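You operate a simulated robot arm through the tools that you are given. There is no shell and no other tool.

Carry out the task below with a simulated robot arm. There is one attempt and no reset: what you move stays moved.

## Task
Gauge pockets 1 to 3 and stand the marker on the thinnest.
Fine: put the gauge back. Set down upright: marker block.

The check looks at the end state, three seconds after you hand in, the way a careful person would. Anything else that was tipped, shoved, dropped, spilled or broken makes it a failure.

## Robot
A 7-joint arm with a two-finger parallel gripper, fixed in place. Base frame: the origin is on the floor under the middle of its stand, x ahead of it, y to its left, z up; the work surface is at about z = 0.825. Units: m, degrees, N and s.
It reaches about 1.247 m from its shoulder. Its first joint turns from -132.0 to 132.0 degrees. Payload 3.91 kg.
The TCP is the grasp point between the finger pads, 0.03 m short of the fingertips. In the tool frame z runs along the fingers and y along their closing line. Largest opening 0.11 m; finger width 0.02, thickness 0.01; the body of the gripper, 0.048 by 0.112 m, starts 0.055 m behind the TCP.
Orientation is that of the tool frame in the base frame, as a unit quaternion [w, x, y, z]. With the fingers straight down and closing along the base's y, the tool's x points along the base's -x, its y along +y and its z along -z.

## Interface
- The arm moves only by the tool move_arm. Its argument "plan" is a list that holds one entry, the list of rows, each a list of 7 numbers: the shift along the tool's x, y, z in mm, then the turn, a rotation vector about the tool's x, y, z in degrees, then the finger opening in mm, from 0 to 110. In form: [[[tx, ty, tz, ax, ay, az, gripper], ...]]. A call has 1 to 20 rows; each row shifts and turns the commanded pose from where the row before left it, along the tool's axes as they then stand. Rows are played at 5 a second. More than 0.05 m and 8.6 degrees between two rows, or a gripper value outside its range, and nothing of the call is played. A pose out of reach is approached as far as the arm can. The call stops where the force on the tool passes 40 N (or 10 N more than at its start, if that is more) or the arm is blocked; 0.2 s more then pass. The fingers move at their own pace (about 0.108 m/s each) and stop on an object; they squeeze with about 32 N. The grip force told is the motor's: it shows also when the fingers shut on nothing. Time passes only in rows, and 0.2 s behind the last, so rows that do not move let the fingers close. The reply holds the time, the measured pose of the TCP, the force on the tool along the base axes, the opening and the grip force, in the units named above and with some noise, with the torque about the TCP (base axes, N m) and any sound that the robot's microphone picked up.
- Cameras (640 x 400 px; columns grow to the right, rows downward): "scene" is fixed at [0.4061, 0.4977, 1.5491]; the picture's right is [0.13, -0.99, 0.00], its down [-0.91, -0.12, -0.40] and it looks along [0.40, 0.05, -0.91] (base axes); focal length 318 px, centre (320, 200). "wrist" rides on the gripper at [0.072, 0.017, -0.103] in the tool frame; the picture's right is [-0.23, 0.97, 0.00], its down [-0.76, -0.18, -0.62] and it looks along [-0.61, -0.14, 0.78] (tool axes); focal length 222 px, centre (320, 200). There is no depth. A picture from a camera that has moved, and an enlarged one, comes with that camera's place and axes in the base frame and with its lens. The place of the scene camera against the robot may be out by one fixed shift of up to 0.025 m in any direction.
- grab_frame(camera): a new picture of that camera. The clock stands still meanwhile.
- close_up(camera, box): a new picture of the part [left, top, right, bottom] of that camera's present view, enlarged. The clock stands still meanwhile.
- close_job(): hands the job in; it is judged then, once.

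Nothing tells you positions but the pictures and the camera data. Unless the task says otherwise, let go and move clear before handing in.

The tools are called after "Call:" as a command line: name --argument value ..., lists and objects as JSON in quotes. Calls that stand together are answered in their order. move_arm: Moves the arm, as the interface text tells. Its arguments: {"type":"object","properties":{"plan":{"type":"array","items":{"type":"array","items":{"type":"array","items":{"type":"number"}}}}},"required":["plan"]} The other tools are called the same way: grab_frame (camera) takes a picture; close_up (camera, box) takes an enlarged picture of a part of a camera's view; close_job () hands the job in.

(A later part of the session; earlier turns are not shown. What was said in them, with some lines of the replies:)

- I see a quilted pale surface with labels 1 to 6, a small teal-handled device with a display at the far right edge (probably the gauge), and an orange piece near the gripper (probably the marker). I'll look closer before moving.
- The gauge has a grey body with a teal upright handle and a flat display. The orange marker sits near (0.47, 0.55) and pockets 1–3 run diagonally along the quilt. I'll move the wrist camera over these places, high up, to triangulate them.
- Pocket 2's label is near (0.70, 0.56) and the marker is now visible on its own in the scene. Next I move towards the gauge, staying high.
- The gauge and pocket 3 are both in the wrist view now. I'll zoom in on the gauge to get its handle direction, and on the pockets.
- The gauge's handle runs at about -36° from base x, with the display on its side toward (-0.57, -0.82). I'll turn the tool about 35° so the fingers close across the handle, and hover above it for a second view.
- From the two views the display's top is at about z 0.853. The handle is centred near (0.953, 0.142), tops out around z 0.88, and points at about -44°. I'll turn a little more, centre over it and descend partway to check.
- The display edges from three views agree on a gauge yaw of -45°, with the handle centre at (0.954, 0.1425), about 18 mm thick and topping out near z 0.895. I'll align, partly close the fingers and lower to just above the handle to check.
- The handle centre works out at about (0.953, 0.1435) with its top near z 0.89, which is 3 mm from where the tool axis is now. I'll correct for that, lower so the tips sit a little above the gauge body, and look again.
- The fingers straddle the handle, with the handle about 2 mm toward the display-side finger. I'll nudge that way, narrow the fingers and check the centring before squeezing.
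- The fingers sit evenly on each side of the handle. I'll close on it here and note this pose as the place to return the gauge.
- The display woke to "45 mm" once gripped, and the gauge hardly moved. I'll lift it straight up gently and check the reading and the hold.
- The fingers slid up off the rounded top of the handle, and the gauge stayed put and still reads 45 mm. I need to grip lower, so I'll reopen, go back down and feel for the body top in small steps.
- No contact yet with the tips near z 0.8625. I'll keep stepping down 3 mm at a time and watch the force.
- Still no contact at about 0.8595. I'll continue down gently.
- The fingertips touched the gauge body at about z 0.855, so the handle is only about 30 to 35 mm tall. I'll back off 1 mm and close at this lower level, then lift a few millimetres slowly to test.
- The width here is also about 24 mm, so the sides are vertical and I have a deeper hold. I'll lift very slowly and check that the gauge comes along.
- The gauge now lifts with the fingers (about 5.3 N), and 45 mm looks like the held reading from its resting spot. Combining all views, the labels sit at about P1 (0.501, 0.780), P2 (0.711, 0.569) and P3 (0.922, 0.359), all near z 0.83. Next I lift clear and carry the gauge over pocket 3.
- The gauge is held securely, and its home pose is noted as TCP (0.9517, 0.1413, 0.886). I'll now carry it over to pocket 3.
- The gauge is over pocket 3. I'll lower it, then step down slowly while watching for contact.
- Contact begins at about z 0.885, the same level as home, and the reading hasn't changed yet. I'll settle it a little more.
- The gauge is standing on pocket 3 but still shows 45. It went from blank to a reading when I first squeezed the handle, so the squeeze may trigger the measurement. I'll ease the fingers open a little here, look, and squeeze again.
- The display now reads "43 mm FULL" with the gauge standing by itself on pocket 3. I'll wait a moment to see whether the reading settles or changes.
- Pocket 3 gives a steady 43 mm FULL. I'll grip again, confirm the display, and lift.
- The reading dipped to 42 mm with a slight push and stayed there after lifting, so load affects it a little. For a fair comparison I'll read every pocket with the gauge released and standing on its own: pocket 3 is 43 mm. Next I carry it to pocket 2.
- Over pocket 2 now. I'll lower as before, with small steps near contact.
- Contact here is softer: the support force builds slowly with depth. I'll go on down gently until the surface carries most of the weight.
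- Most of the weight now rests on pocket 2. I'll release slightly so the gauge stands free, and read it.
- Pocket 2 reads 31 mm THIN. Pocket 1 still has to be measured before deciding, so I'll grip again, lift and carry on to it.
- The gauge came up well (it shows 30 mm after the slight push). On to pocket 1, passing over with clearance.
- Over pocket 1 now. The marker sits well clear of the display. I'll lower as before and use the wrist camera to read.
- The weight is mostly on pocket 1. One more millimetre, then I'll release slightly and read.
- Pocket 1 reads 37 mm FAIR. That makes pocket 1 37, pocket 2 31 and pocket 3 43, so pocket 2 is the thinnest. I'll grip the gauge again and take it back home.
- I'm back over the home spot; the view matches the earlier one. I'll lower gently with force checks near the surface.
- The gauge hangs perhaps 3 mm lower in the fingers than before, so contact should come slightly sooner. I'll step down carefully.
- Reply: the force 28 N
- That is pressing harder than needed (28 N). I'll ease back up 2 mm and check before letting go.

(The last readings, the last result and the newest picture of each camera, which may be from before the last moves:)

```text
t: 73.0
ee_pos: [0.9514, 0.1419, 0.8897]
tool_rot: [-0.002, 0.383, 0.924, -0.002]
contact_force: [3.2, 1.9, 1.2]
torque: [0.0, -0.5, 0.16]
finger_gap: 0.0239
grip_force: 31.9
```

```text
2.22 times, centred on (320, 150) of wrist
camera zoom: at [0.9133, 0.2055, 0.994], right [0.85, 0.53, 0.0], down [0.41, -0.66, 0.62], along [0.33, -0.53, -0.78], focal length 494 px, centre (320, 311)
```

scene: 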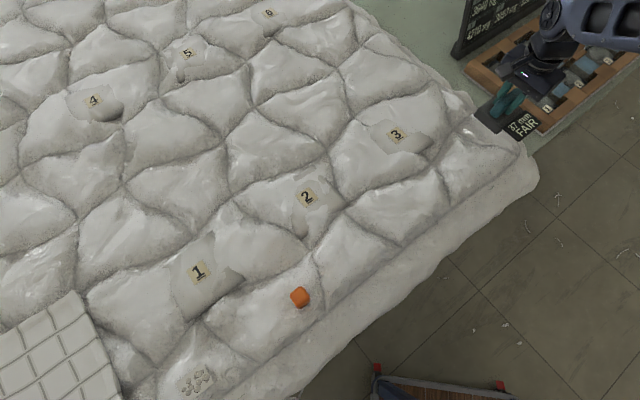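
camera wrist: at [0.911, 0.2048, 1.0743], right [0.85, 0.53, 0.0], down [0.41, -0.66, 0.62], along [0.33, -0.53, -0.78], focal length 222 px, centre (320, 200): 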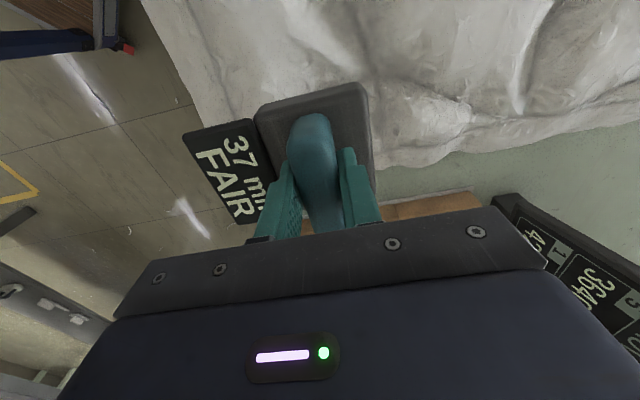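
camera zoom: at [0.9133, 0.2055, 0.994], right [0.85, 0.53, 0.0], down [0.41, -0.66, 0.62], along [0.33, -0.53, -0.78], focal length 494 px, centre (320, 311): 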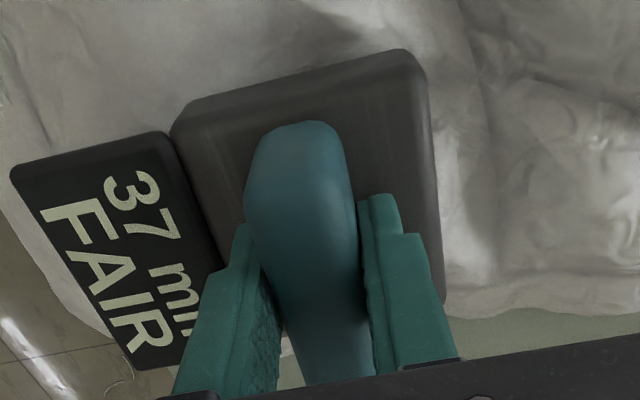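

The gauge sits within about 2 mm of where it was. I'll open the fingers slowly and see it settle.

Call:
move_arm --plan '[[[0, 0, 0, 0, 0, 0, 26], [0, 0, 0, 0, 0, 0, 30], [0, 0, 0, 0, 0, 0, 36], [0, 0, 0, 0, 0, 0, 40], [0, 0, 0, 0, 0, 0, 40]]]'

Call:
close_up --camera "scene" --box '[460, 90, 540, 150]'

Call:
close_up --camera "wrist" --box '[200, 60, 440, 240]'

```text
t: 74.2
ee_pos: [0.9521, 0.1434, 0.8906]
tool_rot: [0.0, 0.383, 0.924, 0.0]
contact_force: [0.0, 0.8, -0.4]
torque: [-0.05, -0.02, 0.02]
finger_gap: 0.0402
grip_force: 0.0
```

```text
6.67 times, centred on (500, 120) of scene
camera zoom: at [0.4061, 0.4977, 1.5491], right [0.13, -0.99, 0.0], down [-0.91, -0.12, -0.4], along [0.4, 0.05, -0.91], focal length 2118 px, centre (-880, 733)
```

zoom: 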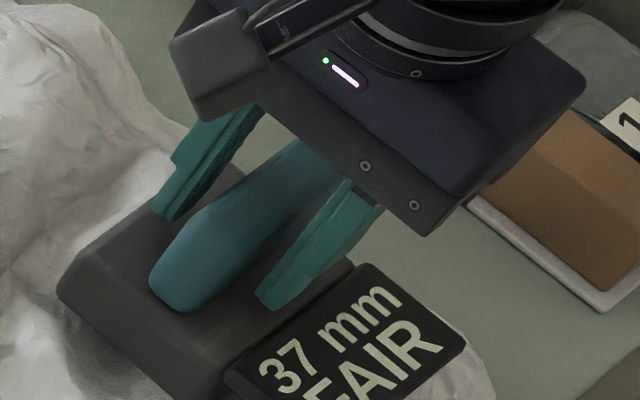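

```text
2.22 times, centred on (320, 150) of wrist
camera zoom: at [0.9137, 0.2055, 0.9951], right [0.85, 0.53, 0.0], down [0.41, -0.66, 0.62], along [0.33, -0.53, -0.78], focal length 494 px, centre (320, 311)
```

zoom: 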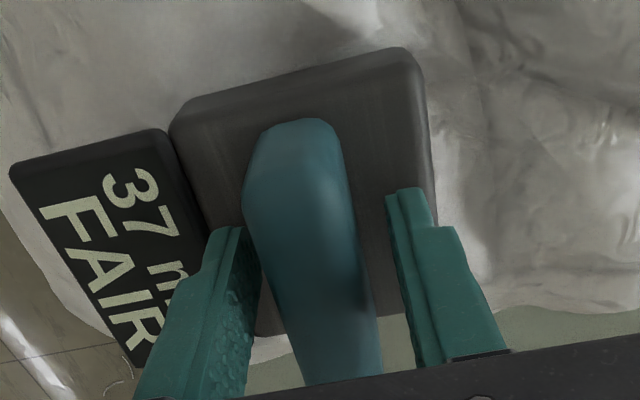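

The gauge is released and resting in its place. I'll rise straight up clear of it and compare with the starting picture.

Call:
move_arm --plan '[[[0, 0, -8, 0, 0, 0, 44], [0, 0, -15, 0, 0, 0, 44], [0, 0, -25, 0, 0, 0, 44], [0, 0, -35, 0, 0, 0, 60], [0, 0, -40, 0, 0, 0, 80], [0, 0, -40, 0, 0, 0, 80], [0, 0, 0, 0, 0, 0, 80]]]'

Call:
close_up --camera "scene" --box '[420, 80, 560, 180]'

Call:
close_up --camera "wrist" --box '[220, 50, 420, 200]'

```text
t: 75.8
ee_pos: [0.9498, 0.1397, 1.0549]
tool_rot: [0.0, 0.382, 0.924, -0.001]
contact_force: [-1.0, 0.3, -0.2]
torque: [-0.03, -0.01, -0.04]
finger_gap: 0.08
grip_force: 0.1
```

```text
4.00 times, centred on (490, 130) of scene
camera zoom: at [0.4061, 0.4977, 1.5491], right [0.13, -0.99, 0.0], down [-0.91, -0.12, -0.4], along [0.4, 0.05, -0.91], focal length 1271 px, centre (-360, 480)
```

zoom: 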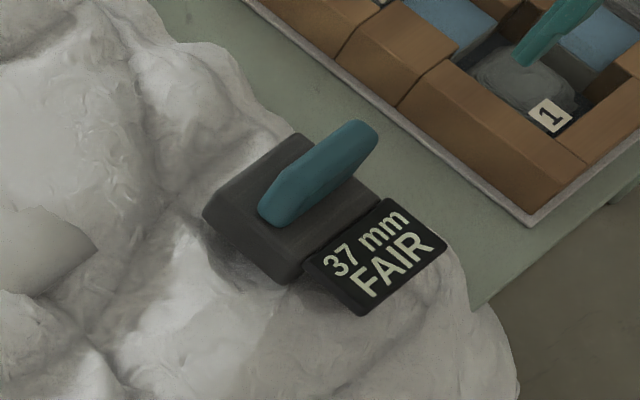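

```text
2.67 times, centred on (320, 125) of wrist
camera zoom: at [0.9117, 0.2044, 1.1593], right [0.85, 0.53, 0.0], down [0.41, -0.66, 0.62], along [0.33, -0.53, -0.78], focal length 592 px, centre (320, 400)
```

zoom: 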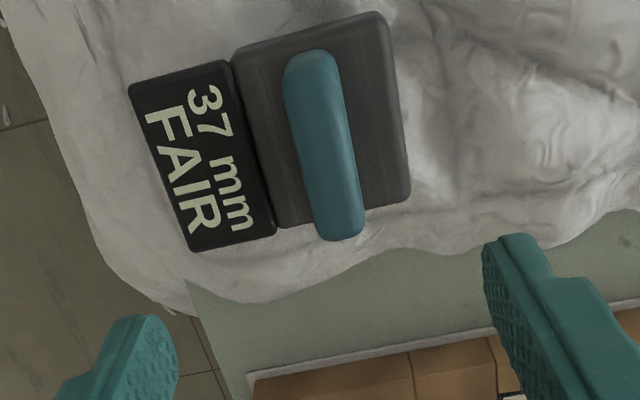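

The gauge is back in place, matching the first picture to within a couple of millimetres. Now I travel to the marker near (0.4765, 0.55), staying high, for a close look.

Call:
move_arm --plan '[[[15, -1.1, 0, 0, 0, 0, 80], [30, -2.3, 0, 0, 0, 0, 80], [40, -3, 0, 0, 0, 0, 80], [40, -3, 0, 0, 0, 0, 80], [40, -3, 0, 0, 0, 0, 80], [40, -3, 0, 0, 0, 0, 80], [40, -3, 0, 0, 0, 0, 80], [40, -3, 0, 0, 0, 0, 80], [40, -3, 0, 0, 0, 0, 80], [40, -3, 0, 0, 0, 0, 80], [40, -3, 0, 0, 0, 0, 80], [40, -3, 0, 0, 0, 0, 80], [40, -3, 0, 0, 0, 0, 80], [40, -3, 0, 0, 0, 0, 80], [40, -3, 0, 0, 0, 0, 80], [30, -2.3, 0, 0, 0, 0, 80], [20, -1.5, 0, 0, 0, 0, 80], [10, -0.8, 0, 0, 0, 0, 80], [0, 0, 0, 0, 0, 0, 80]]]'

Call:
grab_frame --camera "wrist"

Call:
close_up --camera "wrist" --box '[260, 50, 380, 140]'

Call:
grab_frame --camera "scene"

```text
t: 79.8
ee_pos: [0.4747, 0.55, 1.0543]
tool_rot: [0.0, 0.382, 0.924, 0.0]
contact_force: [0.1, -0.3, -0.7]
torque: [0.0, 0.0, 0.0]
finger_gap: 0.0799
grip_force: 0.2
```

```text
taken
camera wrist: at [0.4372, 0.612, 1.1593], right [0.85, 0.53, 0.0], down [0.41, -0.66, 0.62], along [0.33, -0.53, -0.78], focal length 222 px, centre (320, 200)
```

wrist: 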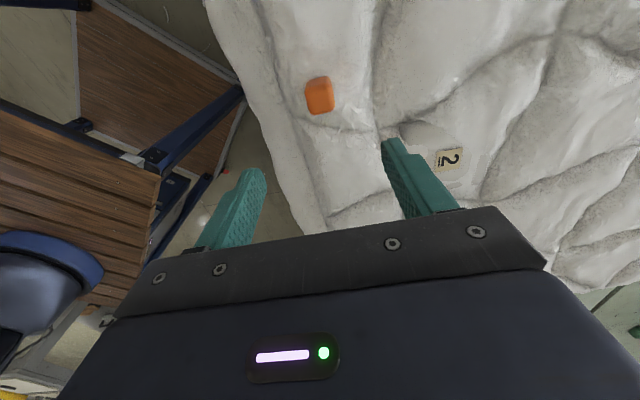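

```text
4.44 times, centred on (320, 95) of wrist
camera zoom: at [0.4372, 0.612, 1.1593], right [0.85, 0.53, 0.0], down [0.41, -0.66, 0.62], along [0.33, -0.53, -0.78], focal length 987 px, centre (320, 667)
```

zoom: 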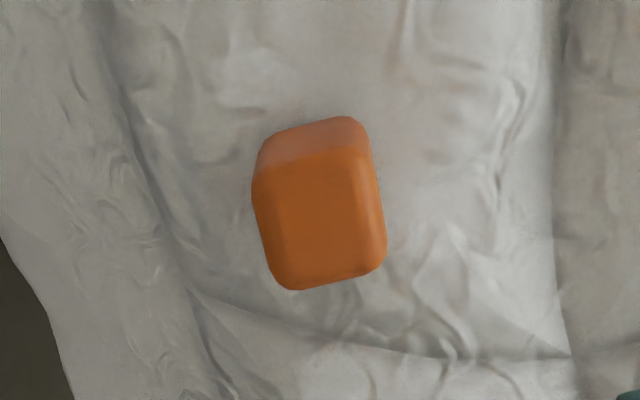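

```text
taken
```

scene: 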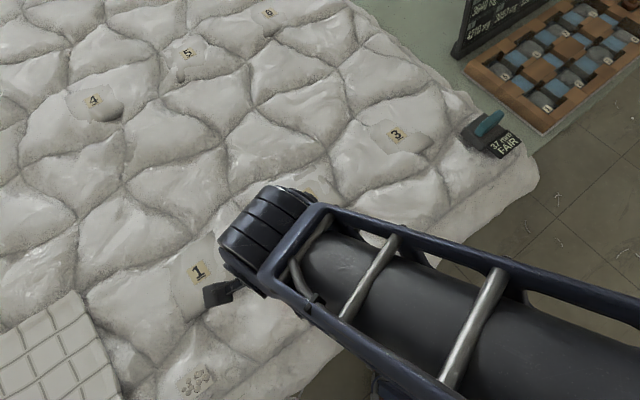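

The marker is an orange block about 28 mm square and some 45 to 50 mm tall, standing upright with its faces aligned to my current tool yaw. It is centred near (0.475, 0.551). I'll narrow the fingers and descend partway to check centring.

Call:
move_arm --plan '[[[1.5, 0, 20, 0, 0, 0, 70], [0, 0, 35, 0, 0, 0, 60], [0, 0, 35, 0, 0, 0, 60], [0, 0, 20, 0, 0, 0, 60], [0, 0, 13.5, 0, 0, 0, 60], [0, 0, 0, 0, 0, 0, 60]]]'

Call:
grab_frame --camera "wrist"

Call:
close_up --camera "wrist" --box '[220, 60, 420, 210]'

Call:
grab_frame --camera "scene"

```text
t: 81.2
ee_pos: [0.4745, 0.5513, 0.9319]
tool_rot: [0.001, 0.382, 0.924, 0.001]
contact_force: [0.3, -0.3, -0.3]
torque: [-0.01, 0.0, -0.02]
finger_gap: 0.0601
grip_force: 0.1
```

```text
taken
camera wrist: at [0.4366, 0.6143, 1.0358], right [0.85, 0.53, 0.0], down [0.41, -0.66, 0.62], along [0.33, -0.53, -0.78], focal length 222 px, centre (320, 200)
```

wrist: 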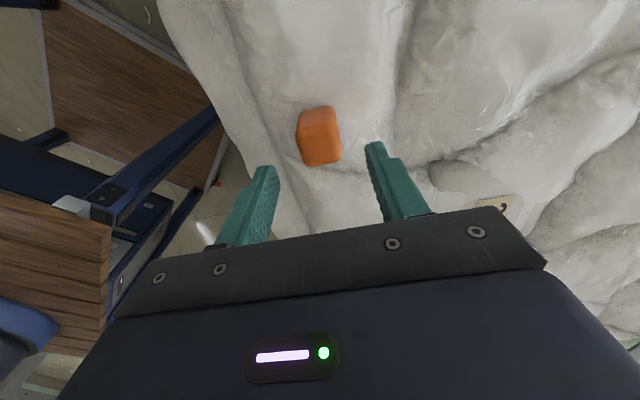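

```text
2.67 times, centred on (320, 135) of wrist
camera zoom: at [0.4366, 0.6143, 1.0358], right [0.85, 0.53, 0.0], down [0.41, -0.66, 0.62], along [0.33, -0.53, -0.78], focal length 592 px, centre (320, 373)
```

zoom: 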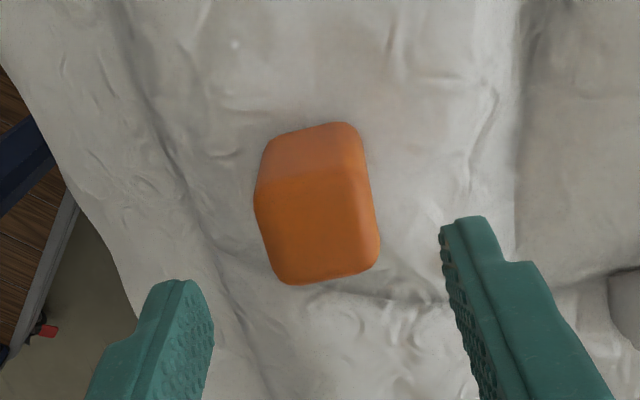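

```text
taken
```

scene: 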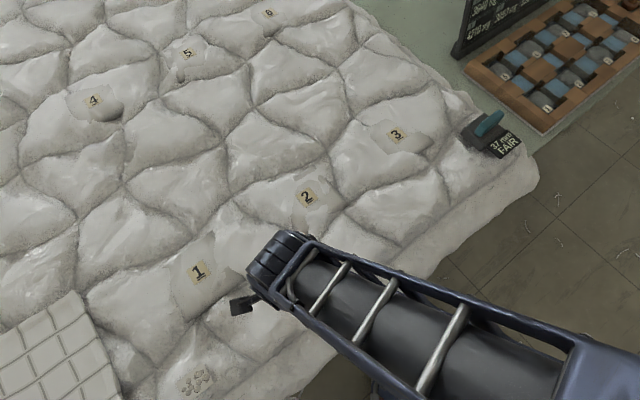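

The block is about 30 × 30 × 40 mm, with its top near z 0.868 and its base near 0.828, and it is centred between the fingers. I'll go down to z about 0.866, keeping the tips just above the quilt.

Call:
move_arm --plan '[[[-1.5, 0, 15, 0, 0, 0, 56], [0, 0, 15, 0, 0, 0, 56], [0, 0, 12, 0, 0, 0, 56], [0, 0, 10, 0, 0, 0, 56], [0, 0, 4, 0, 0, 0, 56], [0, 0, 4, 0, 0, 0, 56], [0, 0, 0, 0, 0, 0, 56]]]'

Call:
grab_frame --camera "wrist"

Call:
close_up --camera "wrist" --box '[220, 80, 420, 230]'

```text
t: 82.8
ee_pos: [0.4752, 0.5517, 0.8718]
tool_rot: [0.0, 0.382, 0.924, 0.001]
contact_force: [0.3, 0.2, -0.6]
torque: [0.02, -0.03, 0.0]
finger_gap: 0.0559
grip_force: 0.1
```

```text
taken
camera wrist: at [0.4365, 0.6141, 0.9756], right [0.85, 0.53, 0.0], down [0.41, -0.66, 0.62], along [0.33, -0.53, -0.78], focal length 222 px, centre (320, 200)
```

wrist: 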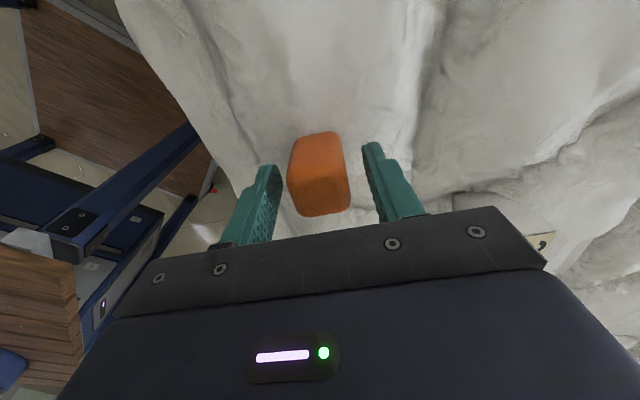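

```text
2.67 times, centred on (320, 155) of wrist
camera zoom: at [0.4365, 0.6141, 0.9756], right [0.85, 0.53, 0.0], down [0.41, -0.66, 0.62], along [0.33, -0.53, -0.78], focal length 592 px, centre (320, 320)
```

zoom: 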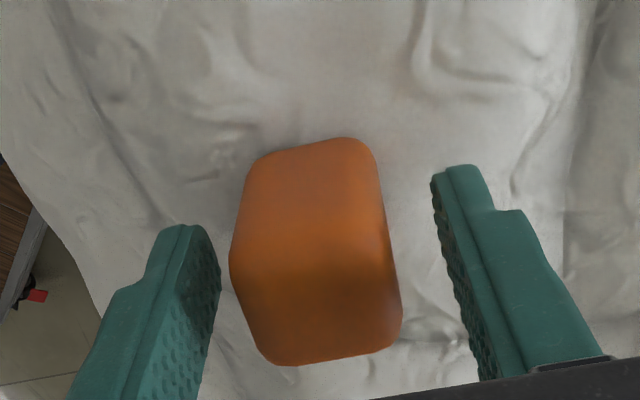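

The marker is centred between the fingers to about 1 mm. I'll shift 4 mm along it, go down 3 mm and close.

Call:
move_arm --plan '[[[-4, -0.8, 3, 0, 0, 0, 50], [0, 0, 0, 0, 0, 0, 40], [0, 0, 0, 0, 0, 0, 32], [0, 0, 0, 0, 0, 0, 20], [0, 0, 0, 0, 0, 0, 10], [0, 0, 0, 0, 0, 0, 10]]]'

Call:
close_up --camera "wrist" --box '[220, 80, 420, 230]'

```text
t: 84.2
ee_pos: [0.4777, 0.5469, 0.868]
tool_rot: [0.0, 0.383, 0.924, 0.0]
contact_force: [-0.2, -0.9, 0.9]
torque: [0.0, 0.01, 0.01]
finger_gap: 0.0335
grip_force: 32.0
```

```text
2.67 times, centred on (320, 155) of wrist
camera zoom: at [0.4393, 0.6105, 0.9728], right [0.85, 0.53, 0.0], down [0.41, -0.66, 0.62], along [0.33, -0.53, -0.78], focal length 592 px, centre (320, 320)
```

zoom: 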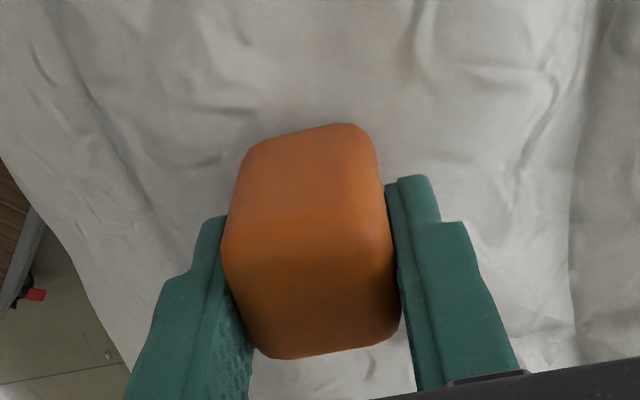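

The marker is gripped at 33.5 mm width. I'll lift slowly and check it stays upright in the fingers.

Call:
move_arm --plan '[[[0, 0, -3, 0, 0, 0, 10], [0, 0, -5, 0, 0, 0, 10], [0, 0, -10, 0, 0, 0, 10], [0, 0, -20, 0, 0, 0, 10], [0, 0, -25, 0, 0, 0, 10], [0, 0, -20, 0, 0, 0, 10], [0, 0, 0, 0, 0, 0, 10]]]'

Call:
grab_frame --camera "wrist"

```text
t: 85.8
ee_pos: [0.4787, 0.5487, 0.9496]
tool_rot: [0.0, 0.383, 0.924, 0.001]
contact_force: [0.2, 0.5, -0.4]
torque: [-0.01, -0.03, 0.01]
finger_gap: 0.0332
grip_force: 32.2
```

```text
taken
camera wrist: at [0.4408, 0.6105, 1.0543], right [0.85, 0.53, 0.0], down [0.41, -0.66, 0.62], along [0.33, -0.53, -0.78], focal length 222 px, centre (320, 200)
```

wrist: 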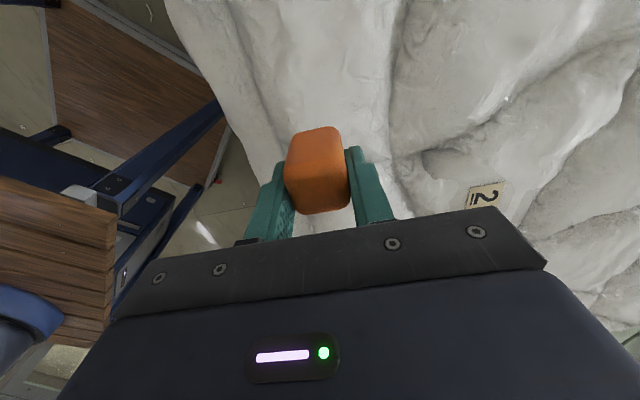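

The marker is held straight. I'll carry it over pocket 2's label at (0.7106, 0.569).

Call:
move_arm --plan '[[[-9, 11, 0, 0, 0, 0, 10], [-18, 22, 0, 0, 0, 0, 10], [-22, 26.7, 0, 0, 0, 0, 10], [-22, 26.7, 0, 0, 0, 0, 10], [-22, 26.7, 0, 0, 0, 0, 10], [-22, 26.7, 0, 0, 0, 0, 10], [-18, 22, 0, 0, 0, 0, 10], [-10, 12, 0, 0, 0, 0, 10], [-5.1, 6, 0, 0, 0, 0, 10], [0, 0, 0, 0, 0, 0, 10]]]'

Call:
grab_frame --camera "wrist"

Call:
close_up --camera "scene" --box '[240, 135, 380, 240]'

```text
t: 88.0
ee_pos: [0.7114, 0.57, 0.9487]
tool_rot: [-0.001, 0.382, 0.924, 0.0]
contact_force: [-0.5, 0.1, 0.1]
torque: [-0.04, -0.01, -0.02]
finger_gap: 0.033
grip_force: 32.0
```

```text
taken
camera wrist: at [0.6732, 0.6327, 1.0529], right [0.85, 0.53, 0.0], down [0.41, -0.66, 0.62], along [0.33, -0.53, -0.78], focal length 222 px, centre (320, 200)
```

wrist: 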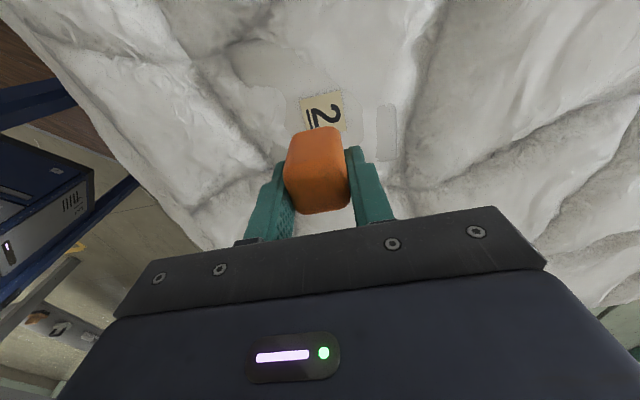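

```text
3.81 times, centred on (310, 188) of scene
camera zoom: at [0.4061, 0.4977, 1.5491], right [0.13, -0.99, 0.0], down [-0.91, -0.12, -0.4], along [0.4, 0.05, -0.91], focal length 1210 px, centre (358, 248)
```

zoom: 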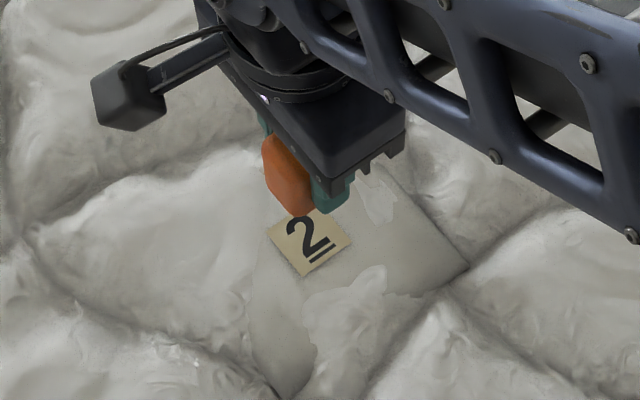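

The label shows about 4 mm ahead in tool x and 3 mm in y. I'll correct for that and lower toward the pocket, slowing near contact.

Call:
move_arm --plan '[[[4, 3, 5, 0, 0, 0, 10], [0, 0, 15, 0, 0, 0, 10], [0, 0, 20, 0, 0, 0, 10], [0, 0, 15, 0, 0, 0, 10], [0, 0, 8, 0, 0, 0, 10], [0, 0, 4, 0, 0, 0, 10], [0, 0, 4, 0, 0, 0, 10], [0, 0, 0, 0, 0, 0, 10]]]'

Call:
grab_frame --camera "wrist"

Call:
close_up --camera "scene" --box '[240, 135, 380, 240]'

```text
t: 89.8
ee_pos: [0.7085, 0.5746, 0.8807]
tool_rot: [0.0, 0.383, 0.924, 0.001]
contact_force: [0.5, 0.2, -1.0]
torque: [0.03, -0.02, -0.04]
finger_gap: 0.033
grip_force: 32.1
```

```text
taken
camera wrist: at [0.67, 0.6378, 0.9836], right [0.85, 0.53, 0.0], down [0.41, -0.66, 0.62], along [0.33, -0.53, -0.78], focal length 222 px, centre (320, 200)
```

wrist: 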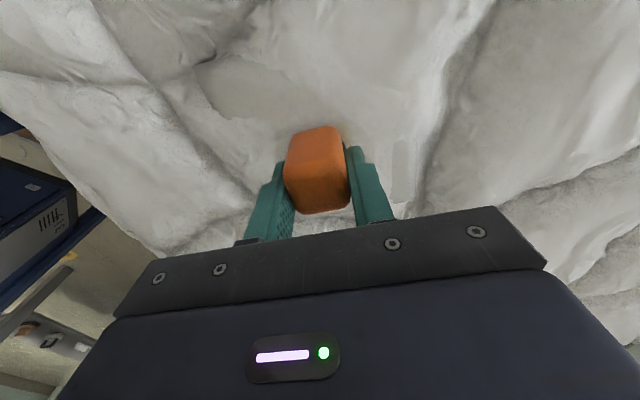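

```text
3.81 times, centred on (310, 188) of scene
camera zoom: at [0.4061, 0.4977, 1.5491], right [0.13, -0.99, 0.0], down [-0.91, -0.12, -0.4], along [0.4, 0.05, -0.91], focal length 1210 px, centre (358, 248)
```

zoom: 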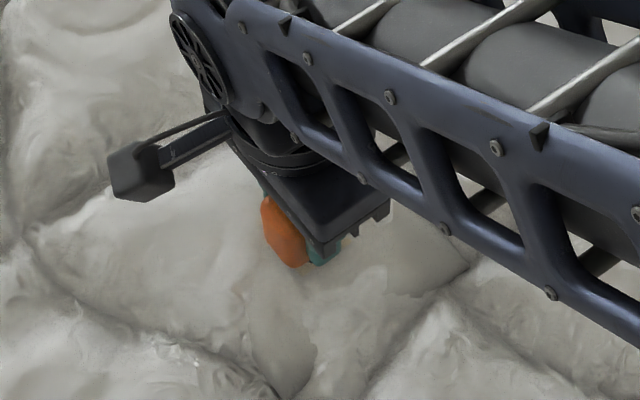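

The label is now hidden under the marker, so it is centred. I'll step down in small increments watching for contact.

Call:
move_arm --plan '[[[0, 0, 3, 0, 0, 0, 10], [0, 0, 3, 0, 0, 0, 10], [0, 0, 0, 0, 0, 0, 10]]]'

Call:
move_arm --plan '[[[0, 0, 2, 0, 0, 0, 10], [0, 0, 2, 0, 0, 0, 10], [0, 0, 0, 0, 0, 0, 10]]]'

Call:
move_arm --plan '[[[0, 0, 2, 0, 0, 0, 10], [0, 0, 0, 0, 0, 0, 10]]]'

Call:
close_up --camera "wrist" --box '[220, 80, 420, 230]'

```text
t: 90.6
ee_pos: [0.7093, 0.5742, 0.8735]
tool_rot: [0.0, 0.383, 0.924, -0.001]
contact_force: [-0.1, 0.0, -0.9]
torque: [-0.01, -0.02, 0.02]
finger_gap: 0.0333
grip_force: 31.5
```

```text
t: 91.4
ee_pos: [0.7092, 0.5736, 0.8696]
tool_rot: [-0.001, 0.382, 0.924, 0.0]
contact_force: [-0.4, 0.7, -0.1]
torque: [-0.01, 0.03, 0.01]
finger_gap: 0.0332
grip_force: 32.1
```

```text
t: 92.0
ee_pos: [0.7084, 0.5742, 0.868]
tool_rot: [0.0, 0.382, 0.924, 0.001]
contact_force: [0.6, 0.7, 0.0]
torque: [0.0, -0.02, -0.03]
finger_gap: 0.0333
grip_force: 32.2
```

```text
2.67 times, centred on (320, 155) of wrist
camera zoom: at [0.671, 0.6375, 0.9717], right [0.85, 0.53, 0.0], down [0.41, -0.66, 0.62], along [0.33, -0.53, -0.78], focal length 592 px, centre (320, 320)
```

zoom: 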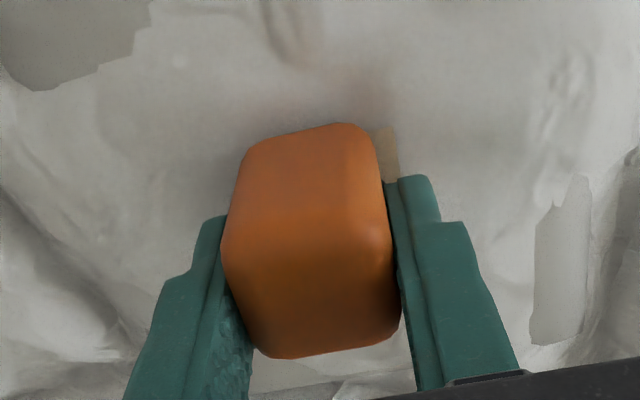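

Call:
move_arm --plan '[[[0, 1.5, 2, 0, 0, 0, 10], [0, 0, 0, 0, 0, 0, 10]]]'

Call:
move_arm --plan '[[[0, 0, 2, 0, 0, 0, 10], [0, 0, 0, 0, 0, 0, 10]]]'

Call:
move_arm --plan '[[[0, 0, 1.5, 0, 0, 0, 10], [0, 0, 0, 0, 0, 0, 10]]]'

Call:
close_up --camera "wrist" --box '[220, 80, 420, 230]'

```text
t: 92.6
ee_pos: [0.7102, 0.5755, 0.8648]
tool_rot: [-0.001, 0.383, 0.924, 0.0]
contact_force: [0.0, -0.2, 1.0]
torque: [-0.02, 0.03, 0.05]
finger_gap: 0.0334
grip_force: 31.9
```

```text
t: 93.2
ee_pos: [0.7106, 0.5762, 0.863]
tool_rot: [0.0, 0.383, 0.924, -0.001]
contact_force: [0.4, -1.0, 0.7]
torque: [-0.05, 0.06, 0.01]
finger_gap: 0.0331
grip_force: 32.1
```

```text
t: 93.8
ee_pos: [0.711, 0.5766, 0.8625]
tool_rot: [0.001, 0.382, 0.924, 0.001]
contact_force: [-1.3, -0.5, 2.5]
torque: [0.01, 0.07, 0.02]
finger_gap: 0.0336
grip_force: 32.2
```

```text
2.67 times, centred on (320, 155) of wrist
camera zoom: at [0.6724, 0.6394, 0.9667], right [0.85, 0.53, 0.0], down [0.41, -0.66, 0.62], along [0.33, -0.53, -0.78], focal length 592 px, centre (320, 320)
```

zoom: 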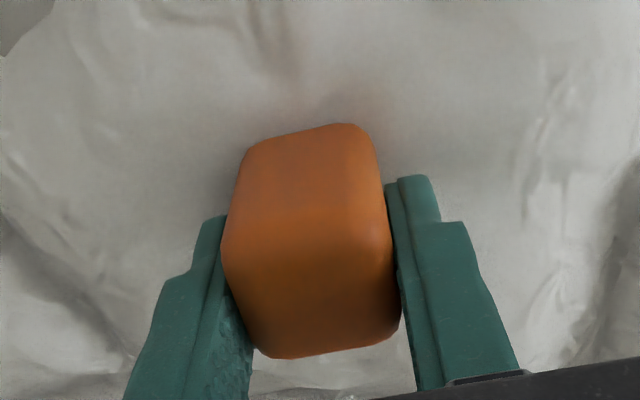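

The pocket now supports the marker (about 2.5 N). I'll open the fingers gradually and check it stands upright.

Call:
move_arm --plan '[[[0, 0, 0, 0, 0, 0, 34], [0, 0, 0, 0, 0, 0, 36], [0, 0, 0, 0, 0, 0, 40], [0, 0, 0, 0, 0, 0, 46], [0, 0, 0, 0, 0, 0, 52], [0, 0, 0, 0, 0, 0, 52]]]'

Call:
close_up --camera "wrist" --box '[220, 80, 420, 230]'

Call:
close_up --camera "scene" --box '[240, 135, 380, 240]'

```text
t: 95.2
ee_pos: [0.71, 0.5774, 0.8613]
tool_rot: [0.0, 0.383, 0.924, 0.0]
contact_force: [-0.8, -0.4, -0.4]
torque: [0.01, 0.02, 0.01]
finger_gap: 0.0521
grip_force: 0.0
```

```text
2.67 times, centred on (320, 155) of wrist
camera zoom: at [0.6725, 0.6394, 0.9666], right [0.85, 0.53, 0.0], down [0.41, -0.66, 0.62], along [0.33, -0.53, -0.78], focal length 592 px, centre (320, 320)
```

zoom: 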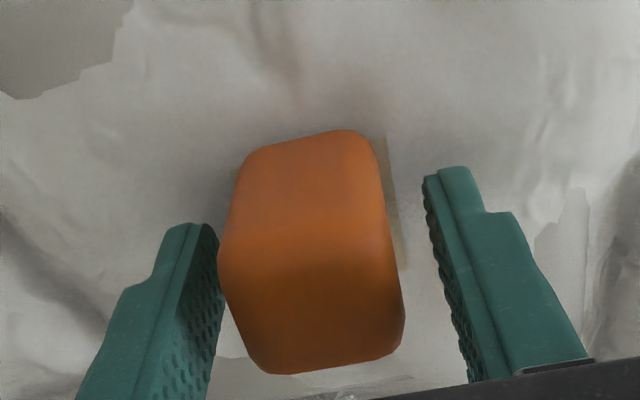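

```text
3.81 times, centred on (310, 188) of scene
camera zoom: at [0.4061, 0.4977, 1.5491], right [0.13, -0.99, 0.0], down [-0.91, -0.12, -0.4], along [0.4, 0.05, -0.91], focal length 1210 px, centre (358, 248)
```

zoom: 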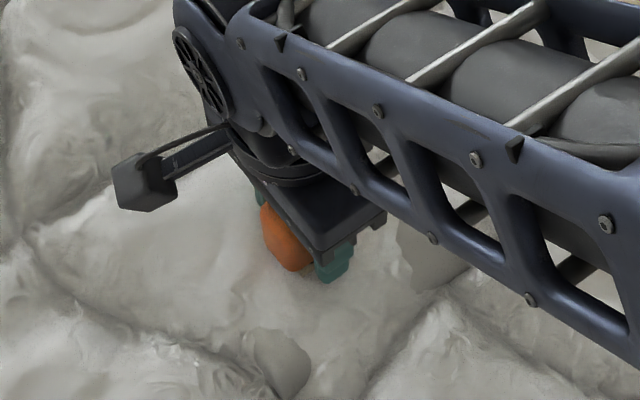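

The marker stands upright on the label of pocket 2. I'll open wider for clearance and rise straight up.

Call:
move_arm --plan '[[[0, 0, -1, 0, 0, 0, 60], [0, 0, -2, 0, 0, 0, 70], [0, 0, -5, 0, 0, 0, 70], [0, 0, -10, 0, 0, 0, 70], [0, 0, -20, 0, 0, 0, 70], [0, 0, -30, 0, 0, 0, 70], [0, 0, -40, 0, 0, 0, 70], [0, 0, -40, 0, 0, 0, 70], [0, 0, -30, 0, 0, 0, 70], [0, 0, 0, 0, 0, 0, 70]]]'

Call:
grab_frame --camera "wrist"

Call:
close_up --camera "wrist" --box '[240, 40, 400, 160]'

```text
t: 97.4
ee_pos: [0.7083, 0.5768, 1.0416]
tool_rot: [0.0, 0.381, 0.925, 0.0]
contact_force: [-0.6, -0.4, -0.6]
torque: [0.03, 0.01, -0.01]
finger_gap: 0.07
grip_force: 0.1
```

```text
taken
camera wrist: at [0.6701, 0.6395, 1.1452], right [0.85, 0.53, 0.0], down [0.41, -0.66, 0.62], along [0.33, -0.53, -0.78], focal length 222 px, centre (320, 200)
```

wrist: 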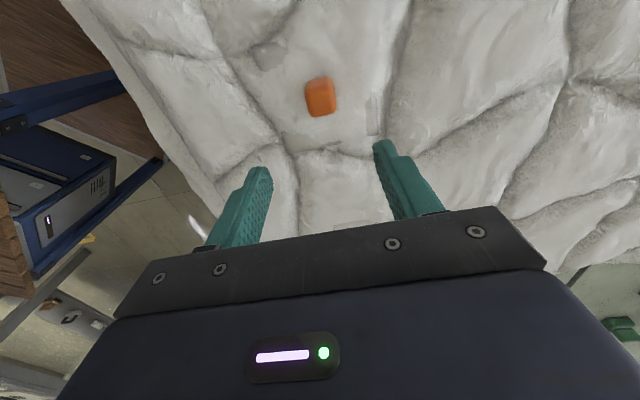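

```text
3.33 times, centred on (320, 100) of wrist
camera zoom: at [0.6701, 0.6395, 1.1452], right [0.85, 0.53, 0.0], down [0.41, -0.66, 0.62], along [0.33, -0.53, -0.78], focal length 740 px, centre (320, 533)
```

zoom: 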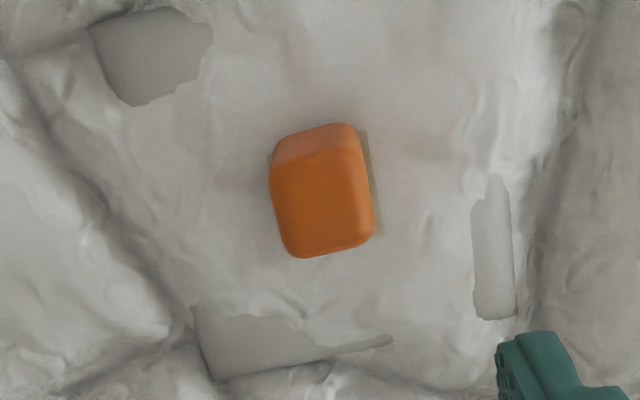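

The marker stands upright and centred on pocket 2's label. I'll draw the arm back and up, away from everything, and do a final check with the scene camera.

Call:
move_arm --plan '[[[0, 0, -30, 0, 0, 0, 90], [0, 0, -30, 0, 0, 0, 110], [20, -20, 0, 0, 0, 0, 110], [28, -28, 0, 0, 0, 0, 110], [28, -28, 0, 0, 0, 0, 110], [28, -28, 0, 0, 0, 0, 110], [28, -28, 0, 0, 0, 0, 110], [28, -28, 0, 0, 0, 0, 110], [28, -28, 0, 0, 0, 0, 110], [28, -28, 0, 0, 0, 0, 110], [20, -20, 0, 0, 0, 0, 110], [10, -10, 0, 0, 0, 0, 110], [0, 0, 0, 0, 0, 0, 110]]]'

Call:
grab_frame --camera "scene"

Call:
close_up --camera "scene" --box '[250, 150, 370, 240]'

Call:
close_up --camera "scene" --box '[420, 80, 560, 180]'

```text
t: 100.2
ee_pos: [0.3636, 0.5762, 1.0994]
tool_rot: [0.001, 0.382, 0.924, 0.002]
contact_force: [0.0, -0.3, -0.1]
torque: [-0.01, 0.01, 0.02]
finger_gap: 0.11
grip_force: 0.0
```

```text
taken
```

scene: 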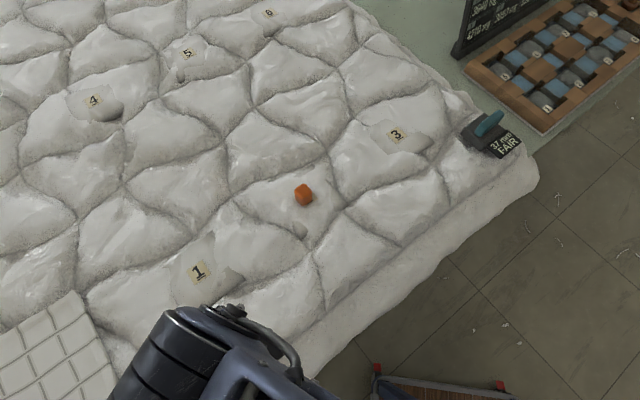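

```text
4.44 times, centred on (310, 195) of scene
camera zoom: at [0.4061, 0.4977, 1.5491], right [0.13, -0.99, 0.0], down [-0.91, -0.12, -0.4], along [0.4, 0.05, -0.91], focal length 1412 px, centre (364, 222)
```

zoom: 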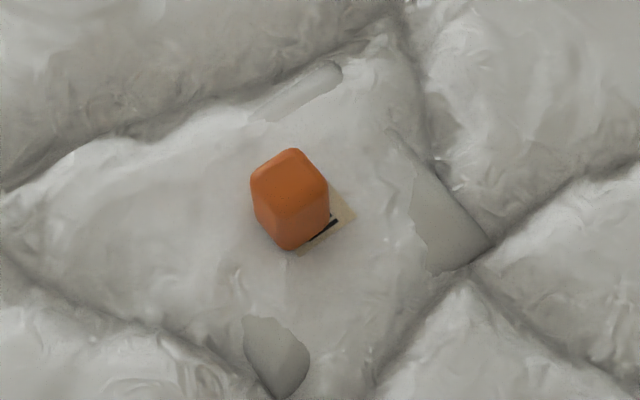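

```text
4.00 times, centred on (490, 130) of scene
camera zoom: at [0.4061, 0.4977, 1.5491], right [0.13, -0.99, 0.0], down [-0.91, -0.12, -0.4], along [0.4, 0.05, -0.91], focal length 1271 px, centre (-360, 480)
```

zoom: 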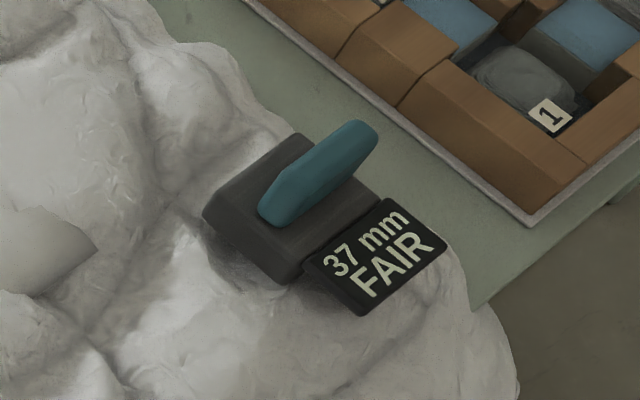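

The marker stands upright on pocket 2, the thinnest at 31 mm (pocket 1 is 37, pocket 3 is 43). The gauge is back in its place, and the arm is clear with nothing else disturbed, so I'm handing in.

Call:
close_job

```text
The job is handed in.
```

The orange marker block is standing upright on pocket 2, the thinnest of the three, and I've handed the job in. No check result came back.

| Pocket | Reading | Gauge verdict |
|---|---|---|
| 1 | 37 mm | FAIR |
| 2 | 31 mm | THIN |
| 3 | 43 mm | FULL |

I took each reading with the gauge released and standing on its own, because even a slight push lowered it by about 1 mm.

The gauge is back upright where it started, within 2 to 3 mm, and its display still shows the last reading, 37 mm FAIR. Setting it down briefly pressed about 28 N onto it. My first attempt to lift it slipped off the handle. Neither appeared to shift or damage it in the pictures.

Nothing else in the final pictures looks moved or tipped, and the arm is clear with the gripper open.
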